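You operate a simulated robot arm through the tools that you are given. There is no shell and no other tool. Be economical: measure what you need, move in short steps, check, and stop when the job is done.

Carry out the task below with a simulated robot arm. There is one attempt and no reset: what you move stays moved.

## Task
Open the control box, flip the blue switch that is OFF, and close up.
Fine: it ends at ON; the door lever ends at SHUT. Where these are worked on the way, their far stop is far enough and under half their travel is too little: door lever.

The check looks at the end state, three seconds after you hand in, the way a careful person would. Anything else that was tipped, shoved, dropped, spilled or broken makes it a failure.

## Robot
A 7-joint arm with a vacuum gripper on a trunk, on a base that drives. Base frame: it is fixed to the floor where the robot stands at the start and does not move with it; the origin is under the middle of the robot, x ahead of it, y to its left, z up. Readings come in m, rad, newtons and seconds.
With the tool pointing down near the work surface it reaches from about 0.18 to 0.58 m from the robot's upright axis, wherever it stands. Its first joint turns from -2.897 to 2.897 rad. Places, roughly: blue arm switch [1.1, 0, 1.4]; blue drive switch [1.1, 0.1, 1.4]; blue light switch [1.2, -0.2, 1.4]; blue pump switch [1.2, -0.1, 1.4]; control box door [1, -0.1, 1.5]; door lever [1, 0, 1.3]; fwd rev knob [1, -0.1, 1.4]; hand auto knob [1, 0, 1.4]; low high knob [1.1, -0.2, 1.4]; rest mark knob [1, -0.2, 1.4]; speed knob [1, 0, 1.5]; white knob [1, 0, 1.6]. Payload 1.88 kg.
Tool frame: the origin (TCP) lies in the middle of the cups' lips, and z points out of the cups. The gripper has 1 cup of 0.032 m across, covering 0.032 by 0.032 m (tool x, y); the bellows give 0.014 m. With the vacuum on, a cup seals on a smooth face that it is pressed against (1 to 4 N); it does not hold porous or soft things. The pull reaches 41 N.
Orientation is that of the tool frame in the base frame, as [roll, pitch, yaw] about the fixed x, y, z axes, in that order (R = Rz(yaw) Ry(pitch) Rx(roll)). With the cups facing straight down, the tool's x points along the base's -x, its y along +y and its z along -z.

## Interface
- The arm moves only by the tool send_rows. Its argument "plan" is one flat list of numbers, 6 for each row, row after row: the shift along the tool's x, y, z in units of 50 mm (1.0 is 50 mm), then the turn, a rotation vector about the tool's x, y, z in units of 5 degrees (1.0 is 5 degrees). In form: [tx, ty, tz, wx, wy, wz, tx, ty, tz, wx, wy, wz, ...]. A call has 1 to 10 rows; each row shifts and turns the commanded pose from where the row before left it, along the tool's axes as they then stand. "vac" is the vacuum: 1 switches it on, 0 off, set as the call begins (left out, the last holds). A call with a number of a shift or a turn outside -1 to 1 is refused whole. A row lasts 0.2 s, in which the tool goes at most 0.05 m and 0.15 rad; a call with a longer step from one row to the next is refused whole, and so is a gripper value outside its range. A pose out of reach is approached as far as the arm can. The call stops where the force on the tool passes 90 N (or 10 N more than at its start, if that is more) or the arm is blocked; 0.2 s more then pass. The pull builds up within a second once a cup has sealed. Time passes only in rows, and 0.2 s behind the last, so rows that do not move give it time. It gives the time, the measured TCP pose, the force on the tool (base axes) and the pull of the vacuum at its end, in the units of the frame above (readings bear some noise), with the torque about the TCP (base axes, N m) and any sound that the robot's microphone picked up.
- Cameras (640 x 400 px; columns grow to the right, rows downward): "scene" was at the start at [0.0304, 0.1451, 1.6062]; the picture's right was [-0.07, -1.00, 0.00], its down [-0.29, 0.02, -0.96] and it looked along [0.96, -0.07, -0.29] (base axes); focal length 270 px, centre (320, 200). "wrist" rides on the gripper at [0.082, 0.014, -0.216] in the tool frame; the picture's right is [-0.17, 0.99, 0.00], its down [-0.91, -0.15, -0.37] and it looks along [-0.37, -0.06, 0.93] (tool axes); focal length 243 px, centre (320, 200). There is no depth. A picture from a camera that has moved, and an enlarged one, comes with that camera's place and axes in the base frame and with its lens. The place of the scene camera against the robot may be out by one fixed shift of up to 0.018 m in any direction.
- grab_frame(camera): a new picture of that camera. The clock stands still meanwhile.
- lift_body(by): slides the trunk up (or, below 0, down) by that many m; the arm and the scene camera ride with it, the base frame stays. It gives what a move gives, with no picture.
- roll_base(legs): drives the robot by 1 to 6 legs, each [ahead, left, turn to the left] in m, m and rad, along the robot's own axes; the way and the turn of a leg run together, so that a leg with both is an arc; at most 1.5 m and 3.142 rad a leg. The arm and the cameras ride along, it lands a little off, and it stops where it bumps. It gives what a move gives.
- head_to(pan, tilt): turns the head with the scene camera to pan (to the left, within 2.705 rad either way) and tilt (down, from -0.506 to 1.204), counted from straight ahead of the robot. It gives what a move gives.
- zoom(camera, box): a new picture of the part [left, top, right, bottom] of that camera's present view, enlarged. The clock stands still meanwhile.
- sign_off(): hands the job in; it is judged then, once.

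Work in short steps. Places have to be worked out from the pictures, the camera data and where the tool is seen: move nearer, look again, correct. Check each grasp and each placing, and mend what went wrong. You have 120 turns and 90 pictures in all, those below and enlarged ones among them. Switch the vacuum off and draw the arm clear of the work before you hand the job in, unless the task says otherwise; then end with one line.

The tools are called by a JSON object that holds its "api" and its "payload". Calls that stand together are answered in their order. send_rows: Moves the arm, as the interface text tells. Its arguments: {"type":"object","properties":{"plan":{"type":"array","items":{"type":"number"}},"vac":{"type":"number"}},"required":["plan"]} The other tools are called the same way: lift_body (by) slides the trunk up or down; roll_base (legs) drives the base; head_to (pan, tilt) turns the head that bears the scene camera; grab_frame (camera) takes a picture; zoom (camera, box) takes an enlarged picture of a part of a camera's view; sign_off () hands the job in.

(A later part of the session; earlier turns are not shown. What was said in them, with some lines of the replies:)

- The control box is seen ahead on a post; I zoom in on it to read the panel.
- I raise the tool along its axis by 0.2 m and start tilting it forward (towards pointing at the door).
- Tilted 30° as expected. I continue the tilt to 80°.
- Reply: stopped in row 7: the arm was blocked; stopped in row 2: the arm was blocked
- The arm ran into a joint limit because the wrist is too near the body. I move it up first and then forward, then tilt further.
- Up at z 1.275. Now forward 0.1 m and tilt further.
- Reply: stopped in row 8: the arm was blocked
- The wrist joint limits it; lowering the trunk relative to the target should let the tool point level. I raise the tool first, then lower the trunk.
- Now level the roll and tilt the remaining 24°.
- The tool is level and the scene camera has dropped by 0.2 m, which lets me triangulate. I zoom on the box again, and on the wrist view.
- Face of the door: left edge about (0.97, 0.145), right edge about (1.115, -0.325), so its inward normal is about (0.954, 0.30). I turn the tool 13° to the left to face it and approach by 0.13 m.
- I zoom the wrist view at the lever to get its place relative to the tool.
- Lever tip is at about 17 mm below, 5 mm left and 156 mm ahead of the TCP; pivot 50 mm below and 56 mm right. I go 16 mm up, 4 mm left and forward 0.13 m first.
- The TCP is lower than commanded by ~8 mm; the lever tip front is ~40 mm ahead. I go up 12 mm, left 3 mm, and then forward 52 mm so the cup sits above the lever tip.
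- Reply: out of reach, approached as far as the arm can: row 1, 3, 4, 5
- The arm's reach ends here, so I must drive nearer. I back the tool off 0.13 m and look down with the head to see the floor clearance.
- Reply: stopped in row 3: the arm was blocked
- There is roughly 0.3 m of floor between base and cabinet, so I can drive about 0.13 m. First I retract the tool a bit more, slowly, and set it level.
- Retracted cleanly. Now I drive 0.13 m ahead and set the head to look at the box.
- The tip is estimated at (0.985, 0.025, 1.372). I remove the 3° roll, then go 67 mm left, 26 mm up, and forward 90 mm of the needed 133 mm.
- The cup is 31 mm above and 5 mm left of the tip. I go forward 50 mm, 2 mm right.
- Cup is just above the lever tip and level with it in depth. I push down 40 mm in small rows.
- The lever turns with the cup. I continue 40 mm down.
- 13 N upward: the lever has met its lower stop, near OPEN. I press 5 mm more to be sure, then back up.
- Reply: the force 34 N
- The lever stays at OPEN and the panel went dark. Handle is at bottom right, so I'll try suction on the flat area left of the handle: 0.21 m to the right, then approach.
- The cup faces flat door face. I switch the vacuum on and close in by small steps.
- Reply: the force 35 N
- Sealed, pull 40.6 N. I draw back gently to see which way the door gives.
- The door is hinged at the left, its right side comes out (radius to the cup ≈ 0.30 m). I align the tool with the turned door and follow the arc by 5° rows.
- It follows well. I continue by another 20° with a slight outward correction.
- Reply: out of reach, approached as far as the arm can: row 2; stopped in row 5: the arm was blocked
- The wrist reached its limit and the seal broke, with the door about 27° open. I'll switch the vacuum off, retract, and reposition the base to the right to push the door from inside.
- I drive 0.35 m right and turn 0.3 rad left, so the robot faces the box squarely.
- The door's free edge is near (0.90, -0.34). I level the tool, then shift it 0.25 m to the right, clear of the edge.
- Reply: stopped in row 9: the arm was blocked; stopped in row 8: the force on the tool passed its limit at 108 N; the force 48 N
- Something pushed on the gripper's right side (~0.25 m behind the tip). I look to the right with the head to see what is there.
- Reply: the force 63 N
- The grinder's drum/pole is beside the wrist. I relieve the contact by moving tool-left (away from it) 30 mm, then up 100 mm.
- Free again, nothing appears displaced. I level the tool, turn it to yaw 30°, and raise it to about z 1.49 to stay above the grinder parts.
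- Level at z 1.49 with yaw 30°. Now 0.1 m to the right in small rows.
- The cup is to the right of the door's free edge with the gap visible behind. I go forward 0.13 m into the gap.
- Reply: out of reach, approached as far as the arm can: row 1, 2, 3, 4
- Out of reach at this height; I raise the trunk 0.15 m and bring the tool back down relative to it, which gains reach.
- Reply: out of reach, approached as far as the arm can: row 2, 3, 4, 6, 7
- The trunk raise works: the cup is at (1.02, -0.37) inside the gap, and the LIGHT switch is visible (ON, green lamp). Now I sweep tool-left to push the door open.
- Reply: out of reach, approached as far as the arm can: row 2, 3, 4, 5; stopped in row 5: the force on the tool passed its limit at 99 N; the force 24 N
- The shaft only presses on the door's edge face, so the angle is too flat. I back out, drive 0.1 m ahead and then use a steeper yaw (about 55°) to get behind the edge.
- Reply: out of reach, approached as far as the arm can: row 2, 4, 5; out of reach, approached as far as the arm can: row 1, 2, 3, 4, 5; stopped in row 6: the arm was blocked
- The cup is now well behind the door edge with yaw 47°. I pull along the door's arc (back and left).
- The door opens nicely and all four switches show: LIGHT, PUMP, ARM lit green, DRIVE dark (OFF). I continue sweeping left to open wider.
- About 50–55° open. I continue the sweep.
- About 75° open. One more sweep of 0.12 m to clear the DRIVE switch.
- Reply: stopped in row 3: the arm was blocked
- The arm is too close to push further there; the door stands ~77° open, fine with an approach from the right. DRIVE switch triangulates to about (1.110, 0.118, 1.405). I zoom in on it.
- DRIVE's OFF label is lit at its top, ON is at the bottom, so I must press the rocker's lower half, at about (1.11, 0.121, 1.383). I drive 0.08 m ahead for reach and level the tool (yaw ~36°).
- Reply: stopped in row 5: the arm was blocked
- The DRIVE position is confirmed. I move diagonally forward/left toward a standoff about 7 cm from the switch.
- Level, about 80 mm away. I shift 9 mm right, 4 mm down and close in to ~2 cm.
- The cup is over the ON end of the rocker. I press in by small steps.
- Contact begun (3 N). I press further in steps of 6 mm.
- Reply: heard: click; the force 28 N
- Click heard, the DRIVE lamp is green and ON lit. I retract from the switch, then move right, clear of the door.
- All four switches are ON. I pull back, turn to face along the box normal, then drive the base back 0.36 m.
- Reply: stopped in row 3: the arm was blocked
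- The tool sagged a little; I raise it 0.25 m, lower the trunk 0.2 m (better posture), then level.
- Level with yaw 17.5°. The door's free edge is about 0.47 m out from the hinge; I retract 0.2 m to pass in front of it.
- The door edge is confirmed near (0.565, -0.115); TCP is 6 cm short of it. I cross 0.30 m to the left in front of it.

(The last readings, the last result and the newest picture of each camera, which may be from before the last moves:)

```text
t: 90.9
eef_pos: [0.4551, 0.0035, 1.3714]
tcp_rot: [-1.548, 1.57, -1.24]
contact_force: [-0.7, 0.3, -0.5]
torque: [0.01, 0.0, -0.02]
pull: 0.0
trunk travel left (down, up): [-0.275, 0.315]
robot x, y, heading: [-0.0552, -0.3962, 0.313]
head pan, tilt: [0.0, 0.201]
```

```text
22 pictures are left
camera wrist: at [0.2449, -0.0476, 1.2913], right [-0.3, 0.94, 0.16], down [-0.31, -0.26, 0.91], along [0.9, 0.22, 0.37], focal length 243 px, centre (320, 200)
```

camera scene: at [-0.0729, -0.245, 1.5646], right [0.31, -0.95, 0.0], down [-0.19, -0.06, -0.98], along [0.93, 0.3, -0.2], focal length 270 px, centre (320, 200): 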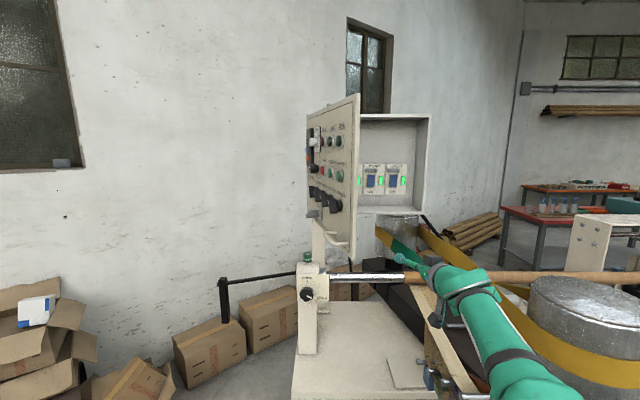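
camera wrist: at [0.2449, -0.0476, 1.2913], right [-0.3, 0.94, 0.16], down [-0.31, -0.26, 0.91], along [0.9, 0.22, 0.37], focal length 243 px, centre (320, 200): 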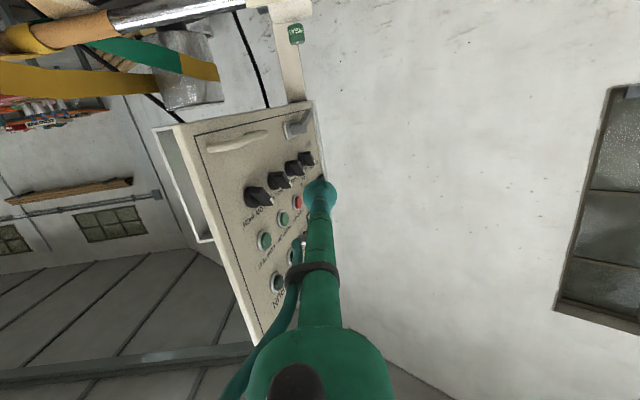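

Now left of the door. I lower 18 mm (to the flat band between handle and knobs) and go 0.21 m forward alongside its outer face.

{"api": "send_rows", "payload": {"plan": [0.18, 0, 0.7, 0, 0, 0, 0.18, 0, 0.7, 0, 0, 0, 0, 0, 0.7, 0, 0, 0, 0, 0, 0.7, 0, 0, 0, 0, 0, 0.7, 0, 0, 0, 0, 0, 0.7, 0, 0, 0, 0, 0, 0, 0, 0, 0]}}

{"api": "send_rows", "payload": {"plan": [0, -0.4, 0, 0, 0, 0, 0, -0.4, 0, 0, 0, 0, 0, -0.4, 0, 0, 0, 0, 0, -0.4, 0, 0, 0, 0, 0, -0.4, 0, 0, 0, 0, 0, -0.4, 0.1, 0, 0, 0, 0, 0, 0, 0, 0, 0]}}

{"api": "grab_frame", "payload": {"camera": "wrist"}}

{"api": "grab_frame", "payload": {"camera": "scene"}}

```text
t: 92.5
eef_pos: [0.6569, 0.068, 1.3553]
tcp_rot: [-1.64, 1.567, -1.336]
contact_force: [0.4, -0.7, 0.5]
torque: [0.0, -0.04, -0.01]
pull: 0.1
trunk travel left (down, up): [-0.275, 0.315]
robot x, y, heading: [-0.0503, -0.4005, 0.315]
head pan, tilt: [0.0, 0.201]
```

```text
t: 94.1
eef_pos: [0.6977, -0.0446, 1.3582]
tcp_rot: [-1.523, 1.568, -1.216]
contact_force: [0.7, -0.7, 0.0]
torque: [0.01, 0.0, -0.01]
pull: 0.0
trunk travel left (down, up): [-0.275, 0.315]
robot x, y, heading: [-0.0544, -0.4023, 0.311]
head pan, tilt: [0.0, 0.201]
```

```text
21 pictures are left
camera wrist: at [0.4888, -0.0964, 1.2775], right [-0.3, 0.94, 0.16], down [-0.31, -0.26, 0.91], along [0.9, 0.22, 0.37], focal length 243 px, centre (320, 200)
```

wrist: 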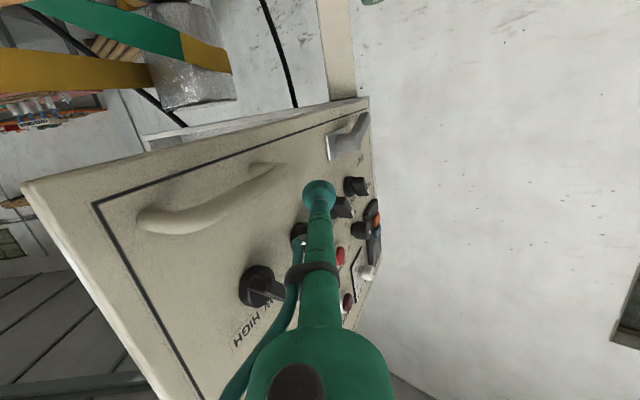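

```text
20 pictures are left
camera scene: at [-0.0729, -0.2449, 1.3645], right [0.31, -0.95, 0.0], down [-0.19, -0.06, -0.98], along [0.93, 0.3, -0.2], focal length 270 px, centre (320, 200)
```

scene: 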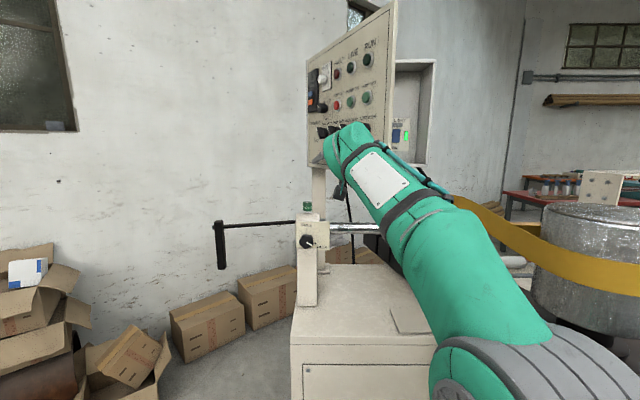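

The door follows (now ~58°). I continue along the arc, right and forward.

{"api": "send_rows", "payload": {"plan": [0, -0.3, 0.15, 0, 0, 0, 0, -0.3, 0.15, 0, 0, 0, 0, -0.3, 0.18, 0, 0, 0, 0, -0.3, 0.18, 0, 0, 0, 0, -0.37, 0.25, 0, 0, 0, 0, -0.37, 0.25, 0, 0, 0, 0, -0.37, 0.25, 0, 0, 0, 0, -0.37, 0.25, 0, 0, 0, 0, 0, 0, 0, 0, 0]}}

{"api": "grab_frame", "payload": {"camera": "wrist"}}

```text
t: 96.1
eef_pos: [0.8174, -0.1489, 1.3551]
tcp_rot: [-1.578, 1.568, -1.27]
contact_force: [-0.3, -0.8, -0.2]
torque: [-0.02, 0.0, 0.0]
pull: 0.1
trunk travel left (down, up): [-0.275, 0.315]
robot x, y, heading: [-0.0518, -0.3997, 0.316]
head pan, tilt: [0.0, 0.201]
```

```text
19 pictures are left
camera wrist: at [0.6072, -0.1999, 1.2752], right [-0.3, 0.94, 0.16], down [-0.31, -0.26, 0.91], along [0.9, 0.22, 0.37], focal length 243 px, centre (320, 200)
```

wrist: 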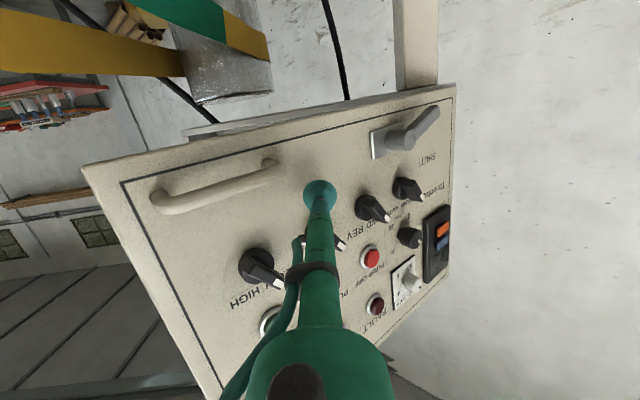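

Door ~40° open. I shift the cup 6 cm right, then drive the base 0.17 m forward, so the tool pushes the door on.

{"api": "send_rows", "payload": {"plan": [0, -0.4, 0.1, 0, 0, 0, 0, -0.4, 0.1, 0, 0, 0, 0, -0.4, 0.1, 0, 0, 0, 0, 0, 0, 0, 0, 0]}}

{"api": "roll_base", "payload": {"legs": [[0.15, 0, 0]]}}

{"api": "grab_frame", "payload": {"camera": "wrist"}}

```text
t: 97.1
eef_pos: [0.8508, -0.201, 1.3562]
tcp_rot: [-1.559, 1.568, -1.251]
contact_force: [0.0, 0.5, -0.5]
torque: [0.02, -0.02, 0.0]
pull: 0.1
trunk travel left (down, up): [-0.275, 0.315]
robot x, y, heading: [-0.0494, -0.4, 0.318]
head pan, tilt: [0.0, 0.201]
```

```text
t: 98.5
eef_pos: [0.996, -0.1533, 1.3567]
tcp_rot: [-1.79, 1.567, -1.484]
contact_force: [-0.8, 0.0, 0.2]
torque: [0.0, -0.05, 0.04]
pull: 0.0
trunk travel left (down, up): [-0.275, 0.315]
robot x, y, heading: [0.0939, -0.3502, 0.318]
head pan, tilt: [0.0, 0.201]
```

```text
18 pictures are left
camera wrist: at [0.7856, -0.2042, 1.2756], right [-0.3, 0.94, 0.16], down [-0.31, -0.26, 0.92], along [0.9, 0.22, 0.37], focal length 243 px, centre (320, 200)
```

wrist: 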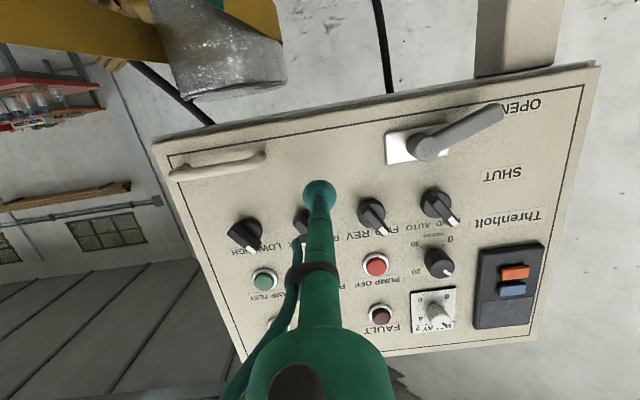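

The door looks almost closed. I push forward gently with the arm to seat it.

{"api": "send_rows", "payload": {"plan": [0, 0, 0.3, 0, 0, 0, 0, 0, 0.3, 0, 0, 0, 0, 0, 0.3, 0, 0, 0, 0, 0, 0.3, 0, 0, 0, 0, 0, 0.2, 0, 0, 0, 0, 0, 0.2, 0, 0, 0, 0, 0, 0, 0, 0, 0]}}

{"api": "grab_frame", "payload": {"camera": "wrist"}}

```text
t: 100.1
eef_pos: [1.0258, -0.1449, 1.3436]
tcp_rot: [-1.757, 1.567, -1.45]
contact_force: [-0.2, 1.1, 0.2]
torque: [0.02, 0.02, -0.01]
pull: 0.1
out of reach, approached as far as the arm can: row 2, 3, 4, 5, 6
trunk travel left (down, up): [-0.275, 0.315]
robot x, y, heading: [0.0885, -0.3485, 0.317]
head pan, tilt: [0.0, 0.201]
```

```text
17 pictures are left
camera wrist: at [0.8167, -0.1957, 1.2633], right [-0.3, 0.94, 0.16], down [-0.31, -0.26, 0.92], along [0.9, 0.22, 0.37], focal length 243 px, centre (320, 200)
```

wrist: 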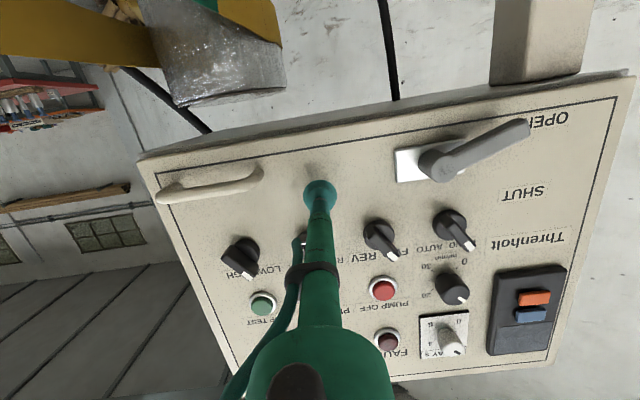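

Out of reach again; I drive 0.07 m further forward.

{"api": "roll_base", "payload": {"legs": [[0.04, 0, 0]]}}

{"api": "send_rows", "payload": {"plan": [-0.1, 0, 0, 0, 0, 0, 0, 0, 0.15, 0, 0, 0, 0, 0, 0, 0, 0, 0]}}

```text
t: 101.0
eef_pos: [1.0614, -0.132, 1.3447]
tcp_rot: [-1.06, 1.568, -0.752]
contact_force: [-2.9, -1.6, 1.5]
torque: [0.0, 0.04, -0.01]
pull: 0.0
trunk travel left (down, up): [-0.275, 0.315]
robot x, y, heading: [0.1301, -0.3395, 0.314]
head pan, tilt: [0.0, 0.201]
```

```text
t: 101.8
eef_pos: [1.0641, -0.1333, 1.3461]
tcp_rot: [-0.903, 1.565, -0.596]
contact_force: [-4.2, -1.6, 1.7]
torque: [0.0, 0.05, -0.01]
pull: 0.1
out of reach, approached as far as the arm can: row 2
trunk travel left (down, up): [-0.275, 0.315]
robot x, y, heading: [0.1305, -0.3386, 0.315]
head pan, tilt: [0.0, 0.201]
```

The cup presses the door with ~4 N at the closed plane (same depth as when first sealed). I retract 6 cm, drive 0.1 m ahead, and check the door.

{"api": "send_rows", "payload": {"plan": [0, 0, -0.5, 0, 0, 0, 0, 0, -0.9, 0, 0, 0, 0, 0, -0.9, 0, 0, 0, 0, 0, -0.9, 0, 0, 0, 0, 0, 0, 0, 0, 0]}}

{"api": "roll_base", "payload": {"legs": [[0.1, 0, 0]]}}

{"api": "grab_frame", "payload": {"camera": "wrist"}}

{"api": "zoom", "payload": {"camera": "scene", "box": [250, 60, 500, 220]}}

```text
t: 102.2
eef_pos: [1.0721, -0.1379, 1.2923]
tcp_rot: [2.99, 1.522, -2.988]
contact_force: [-70.2, -16.9, -16.1]
torque: [0.52, -0.53, -0.14]
pull: 0.0
trunk travel left (down, up): [-0.275, 0.315]
robot x, y, heading: [0.1296, -0.3401, 0.315]
head pan, tilt: [0.0, 0.201]
stopped in row 2: the force on the tool passed its limit at 105 N (the readings are from after the stop); the commanded pose is now the measured one
```

```text
t: 102.9
eef_pos: [1.0716, -0.1362, 1.2937]
tcp_rot: [2.933, 1.515, -3.044]
contact_force: [-59.9, -14.6, -19.5]
torque: [0.3, -0.77, -0.16]
pull: 0.1
trunk travel left (down, up): [-0.275, 0.315]
robot x, y, heading: [0.1257, -0.3436, 0.317]
head pan, tilt: [0.0, 0.201]
stopped in leg 1: the force on the tool passed its limit at 125 N (the readings are from after the stop); the commanded pose is now the measured one
```

```text
16 pictures are left
camera wrist: at [0.8582, -0.1882, 1.225], right [-0.29, 0.94, 0.18], down [-0.26, -0.25, 0.93], along [0.92, 0.22, 0.32], focal length 243 px, centre (320, 200)
```

wrist: 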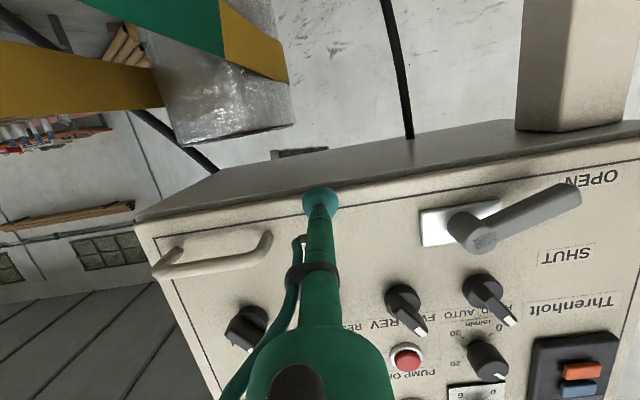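

```text
2.50 times, centred on (375, 140) of scene
camera zoom: at [0.1002, -0.1878, 1.3647], right [0.31, -0.95, 0.0], down [-0.19, -0.06, -0.98], along [0.93, 0.3, -0.2], focal length 675 px, centre (182, 350)
```

zoom: 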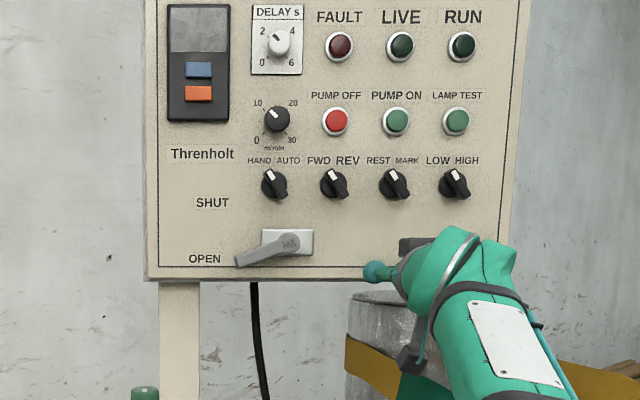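

The door is shut; the arm sagged and presses on it. I back the base off 0.08 m to release.

{"api": "roll_base", "payload": {"legs": [[-0.08, 0, 0]]}}

{"api": "send_rows", "payload": {"plan": [0, 0, -0.3, 0, 0, 0, 0, 0, -0.4, 0, 0, 0, 0, 0, -0.4, 0, 0, 0, -0.3, 0, -0.4, 0, -0.3, 0, -0.3, 0, -0.4, 0, -0.3, 0, -0.3, 0, -0.4, 0, 0, 0, -0.3, 0, -0.4, 0, 0, 0, 0, 0, 0, 0, 0, 0]}}

{"api": "grab_frame", "payload": {"camera": "wrist"}}

```text
t: 103.9
eef_pos: [1.004, -0.158, 1.2873]
tcp_rot: [2.974, 1.512, -3.003]
contact_force: [0.0, 0.0, 0.2]
torque: [0.03, -0.01, 0.05]
pull: 0.1
trunk travel left (down, up): [-0.275, 0.315]
robot x, y, heading: [0.0564, -0.3636, 0.311]
head pan, tilt: [0.0, 0.201]
```

```text
t: 105.7
eef_pos: [0.8773, -0.1995, 1.3548]
tcp_rot: [2.15, 1.559, 2.455]
contact_force: [0.1, 0.6, 0.7]
torque: [0.01, 0.03, 0.03]
pull: 0.0
trunk travel left (down, up): [-0.275, 0.315]
robot x, y, heading: [0.0528, -0.3632, 0.316]
head pan, tilt: [0.0, 0.201]
```

```text
14 pictures are left
camera wrist: at [0.6666, -0.2497, 1.2748], right [-0.3, 0.94, 0.18], down [-0.3, -0.27, 0.92], along [0.91, 0.22, 0.36], focal length 243 px, centre (320, 200)
```

wrist: 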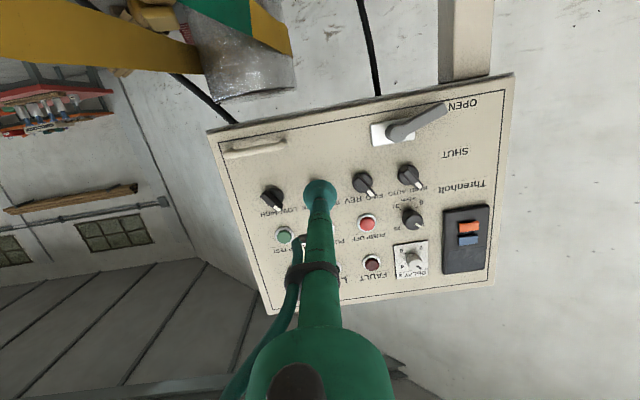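

The door is shut. Next the lever back to SHUT: I move the tool left 0.2 m and back 0.1 m, then drive 0.2 m forward for reach.

{"api": "send_rows", "payload": {"plan": [0, 0, -0.5, 0, 0, 0, 0, 0.6, -0.5, 0, 0, 0, 0, 0.6, -0.5, 0, 0, 0, 0, 0.7, -0.5, 0, 0, 0, 0, 0.7, 0, 0, 0, 0, 0, 0.7, 0, 0, 0, 0, 0, 0.7, 0, 0, 0, 0, 0, 0, 0, 0, 0, 0]}}

{"api": "roll_base", "payload": {"legs": [[0.2, 0, 0]]}}

{"api": "grab_frame", "payload": {"camera": "wrist"}}

```text
t: 107.5
eef_pos: [0.7205, -0.0387, 1.3552]
tcp_rot: [2.117, 1.558, 2.423]
contact_force: [0.0, 0.7, -0.1]
torque: [-0.01, -0.05, 0.0]
pull: 0.0
trunk travel left (down, up): [-0.275, 0.315]
robot x, y, heading: [0.0543, -0.366, 0.317]
head pan, tilt: [0.0, 0.201]
```

```text
t: 109.1
eef_pos: [0.9088, 0.0247, 1.355]
tcp_rot: [2.159, 1.56, 2.467]
contact_force: [0.2, 0.4, 0.4]
torque: [0.01, -0.01, 0.04]
pull: 0.1
trunk travel left (down, up): [-0.275, 0.315]
robot x, y, heading: [0.2452, -0.3016, 0.317]
head pan, tilt: [0.0, 0.201]
```

```text
13 pictures are left
camera wrist: at [0.6984, -0.0266, 1.276], right [-0.3, 0.94, 0.18], down [-0.3, -0.27, 0.92], along [0.91, 0.22, 0.36], focal length 243 px, centre (320, 200)
```

wrist: 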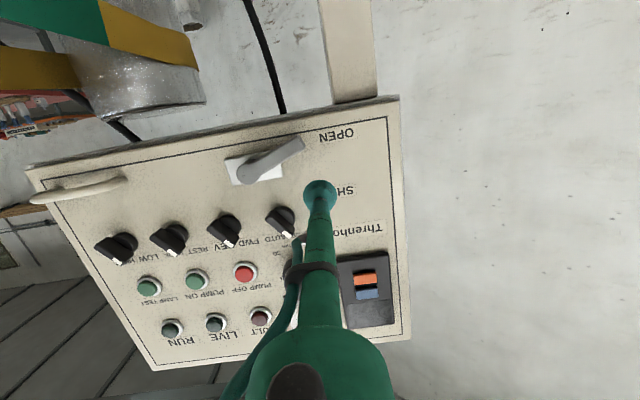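

Geometry checks: lever tip at z≈1.315. I go down 78 mm and right 36 mm, then check before advancing under the lever.

{"api": "send_rows", "payload": {"plan": [0.52, -0.24, 0, 0, 0, 0, 0.52, -0.24, 0, 0, 0, 0, 0.52, -0.24, 0, 0, 0, 0, 0, 0, 0.6, 0, 0, 0, 0, 0, 0.3, 0, 0, 0, 0, 0, 0, 0, 0, 0]}}

{"api": "zoom", "payload": {"camera": "wrist", "box": [200, 90, 440, 260]}}

{"api": "zoom", "payload": {"camera": "scene", "box": [250, 100, 450, 240]}}

```text
t: 110.5
eef_pos: [0.9605, 0.0043, 1.276]
tcp_rot: [2.197, 1.559, 2.506]
contact_force: [-0.6, -0.4, -0.1]
torque: [0.01, 0.02, 0.01]
pull: 0.0
trunk travel left (down, up): [-0.275, 0.315]
robot x, y, heading: [0.2434, -0.3023, 0.313]
head pan, tilt: [0.0, 0.201]
```

```text
2.35 times, centred on (320, 175) of wrist
camera zoom: at [0.7512, -0.0468, 1.1974], right [-0.3, 0.94, 0.18], down [-0.3, -0.27, 0.92], along [0.91, 0.22, 0.36], focal length 571 px, centre (320, 259)
```

zoom: 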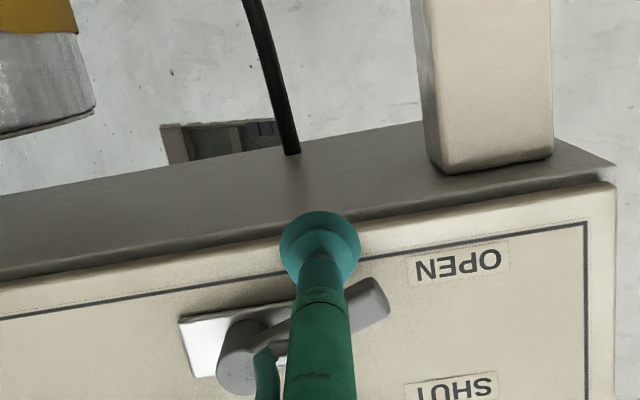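

```text
2.86 times, centred on (350, 170) of scene
camera zoom: at [0.2192, -0.1492, 1.3645], right [0.31, -0.95, 0.0], down [-0.19, -0.06, -0.98], along [0.93, 0.31, -0.2], focal length 771 px, centre (234, 286)
```

zoom: 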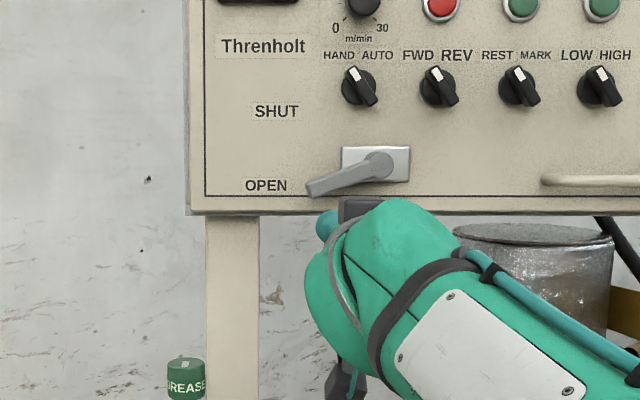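

The cup is just below the lever, 20 mm inboard of its tip. I go forward 44 mm, then push up in small rows.

{"api": "send_rows", "payload": {"plan": [0, 0.04, 0.44, 0, 0, 0, 0, 0.04, 0.44, 0, 0, 0, 0, 0, 0, 0, 0, 0, -0.2, 0.04, 0, 0, 0, 0, -0.2, 0.04, 0, 0, 0, 0, -0.2, 0.04, 0, 0, 0, 0, -0.2, 0.04, 0, 0, 0, 0, -0.2, 0.04, 0, 0, 0, 0, 0, 0, 0, 0, 0, 0]}}

{"api": "zoom", "payload": {"camera": "wrist", "box": [200, 90, 440, 260]}}

```text
t: 112.5
eef_pos: [1.0004, 0.0315, 1.3264]
tcp_rot: [2.14, 1.558, 2.449]
contact_force: [0.7, -0.2, 0.3]
torque: [0.0, 0.0, 0.03]
pull: 0.0
trunk travel left (down, up): [-0.275, 0.315]
robot x, y, heading: [0.2411, -0.3072, 0.312]
head pan, tilt: [0.0, 0.201]
```

```text
2.35 times, centred on (320, 175) of wrist
camera zoom: at [0.7897, -0.0203, 1.2476], right [-0.3, 0.94, 0.18], down [-0.3, -0.27, 0.92], along [0.91, 0.22, 0.36], focal length 571 px, centre (320, 259)
```

zoom: 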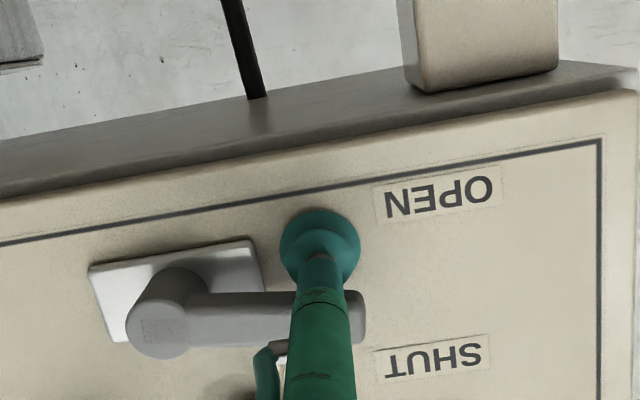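

The lever is being carried up. I continue until the upper stop is felt.

{"api": "send_rows", "payload": {"plan": [-0.15, 0.02, 0, 0, 0, 0, -0.15, 0.02, 0, 0, 0, 0, -0.1, 0.02, 0, 0, 0, 0, -0.1, 0, 0, 0, 0, 0, 0, 0, 0, 0, 0, 0]}}

{"api": "zoom", "payload": {"camera": "wrist", "box": [200, 90, 440, 260]}}

```text
t: 113.7
eef_pos: [0.9999, 0.0336, 1.35]
tcp_rot: [2.266, 1.56, 2.576]
contact_force: [-1.0, 0.9, -2.5]
torque: [0.03, -0.08, -0.05]
pull: 0.0
trunk travel left (down, up): [-0.275, 0.315]
robot x, y, heading: [0.2417, -0.3026, 0.318]
head pan, tilt: [0.0, 0.201]
```

```text
2.35 times, centred on (320, 175) of wrist
camera zoom: at [0.7894, -0.0174, 1.2714], right [-0.3, 0.94, 0.18], down [-0.3, -0.27, 0.92], along [0.91, 0.22, 0.36], focal length 571 px, centre (320, 259)
```

zoom: 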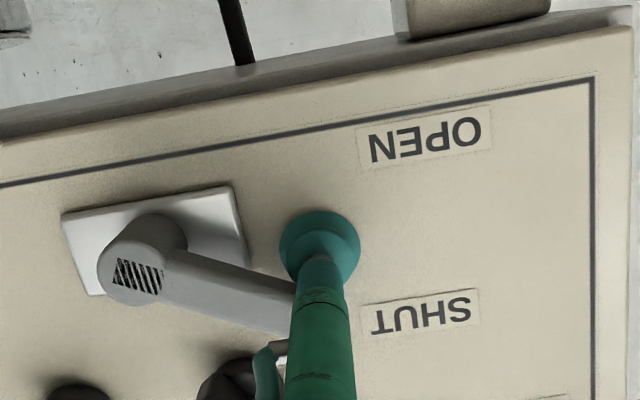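

The lever lies at about its original angle; I press a few mm more to confirm the stop.

{"api": "send_rows", "payload": {"plan": [-0.1, 0, 0, 0, 0, 0, -0.1, 0, 0, 0, 0, 0, 0, 0, 0, 0, 0, 0]}}

```text
t: 114.5
eef_pos: [1.0045, 0.0348, 1.3494]
tcp_rot: [2.759, 1.545, 3.067]
contact_force: [-3.8, 0.5, -35.8]
torque: [0.53, -1.28, -0.03]
pull: 0.0
trunk travel left (down, up): [-0.275, 0.315]
robot x, y, heading: [0.2448, -0.3031, 0.313]
head pan, tilt: [0.0, 0.201]
```

The stop is firm (36 N). I back down, then withdraw straight out and look.

{"api": "send_rows", "payload": {"plan": [0.3, 0, 0, 0, 0, 0, 0.3, 0, 0, 0, 0, 0, 0, 0, -0.5, 0, 0, 0, 0, 0, -0.6, 0, 0, 0, 0, 0, -0.6, 0, 0, 0, 0, 0, -0.6, 0, 0, 0, 0, 0, 0, 0, 0, 0]}}

{"api": "roll_base", "payload": {"legs": [[-0.15, 0, 0]]}}

{"api": "grab_frame", "payload": {"camera": "wrist"}}

{"api": "grab_frame", "payload": {"camera": "scene"}}

```text
t: 116.1
eef_pos: [0.8892, -0.0013, 1.3316]
tcp_rot: [2.156, 1.558, 2.465]
contact_force: [-0.2, 0.2, -0.8]
torque: [0.01, 0.01, -0.02]
pull: 0.0
trunk travel left (down, up): [-0.275, 0.315]
robot x, y, heading: [0.2413, -0.3039, 0.317]
head pan, tilt: [0.0, 0.201]
```

```text
t: 117.5
eef_pos: [0.7459, -0.0502, 1.3314]
tcp_rot: [2.151, 1.559, 2.46]
contact_force: [-0.3, -0.2, -0.2]
torque: [-0.01, -0.03, 0.01]
pull: 0.0
trunk travel left (down, up): [-0.275, 0.315]
robot x, y, heading: [0.0994, -0.3517, 0.314]
head pan, tilt: [0.0, 0.201]
```

```text
8 pictures are left
camera wrist: at [0.5357, -0.1019, 1.2525], right [-0.3, 0.94, 0.18], down [-0.3, -0.27, 0.92], along [0.91, 0.22, 0.36], focal length 243 px, centre (320, 200)
```

wrist: 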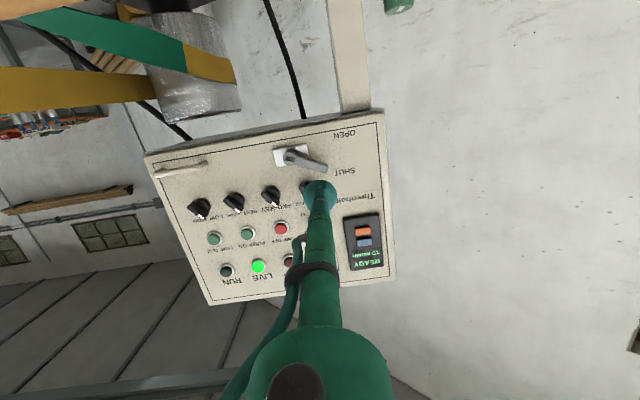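

```text
7 pictures are left
camera scene: at [0.0748, -0.1964, 1.3645], right [0.31, -0.95, 0.0], down [-0.19, -0.06, -0.98], along [0.93, 0.3, -0.2], focal length 270 px, centre (320, 200)
```

scene: 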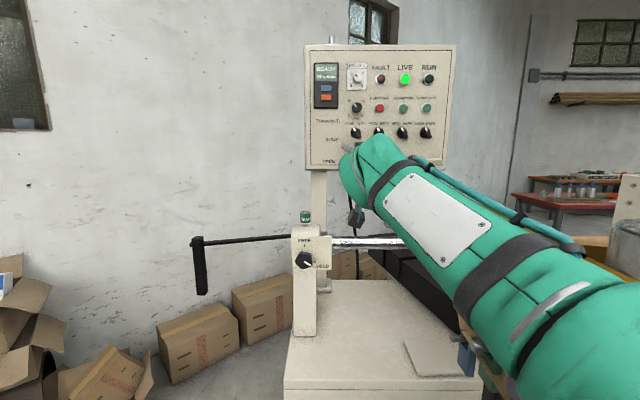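

The panel now reads READY and LIVE is lit. One zoom to check that the knobs and lever stand as they should.

{"api": "zoom", "payload": {"camera": "scene", "box": [295, 35, 465, 175]}}

{"api": "zoom", "payload": {"camera": "wrist", "box": [140, 100, 400, 310]}}

```text
2.86 times, centred on (380, 105) of scene
camera zoom: at [0.0748, -0.1964, 1.3645], right [0.31, -0.95, 0.0], down [-0.19, -0.06, -0.98], along [0.93, 0.3, -0.2], focal length 771 px, centre (149, 471)
```

zoom: 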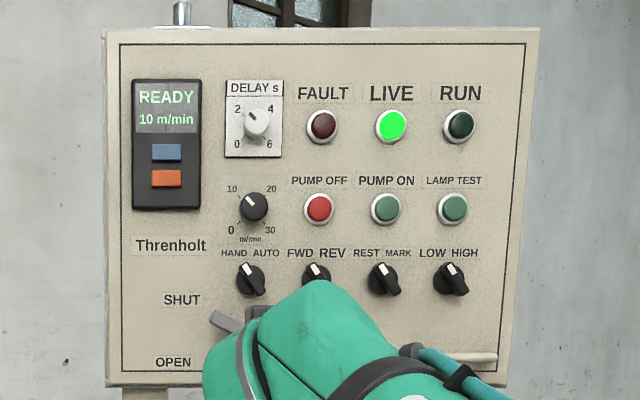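

```text
1.90 times, centred on (270, 205) of wrist
camera zoom: at [0.5357, -0.1019, 1.2525], right [-0.3, 0.94, 0.18], down [-0.3, -0.27, 0.92], along [0.91, 0.22, 0.36], focal length 462 px, centre (415, 190)
```

zoom: 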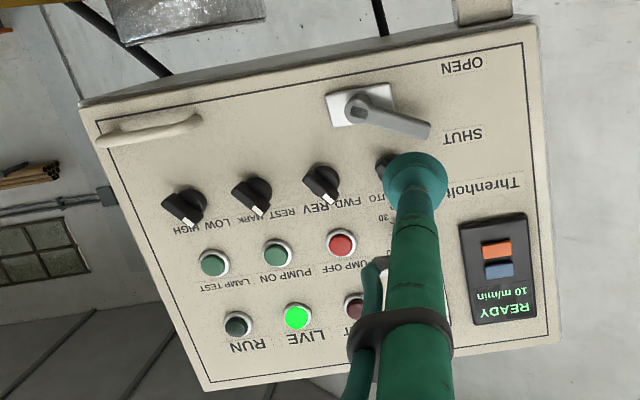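

The door is shut, the lever is at SHUT, the knobs are unchanged, the vacuum is off and the arm is clear. I hand in.

{"api": "sign_off", "payload": {}}

```text
The job is handed in.
```

The blue DRIVE switch is now ON, the control box door is closed, and the lever is back at SHUT; the panel reads READY with LIVE lit. Partway through, the gripper pushed against part of the grinder beside the box (the force limit tripped at 108 N). I backed it off, and nothing looked displaced in the pictures.
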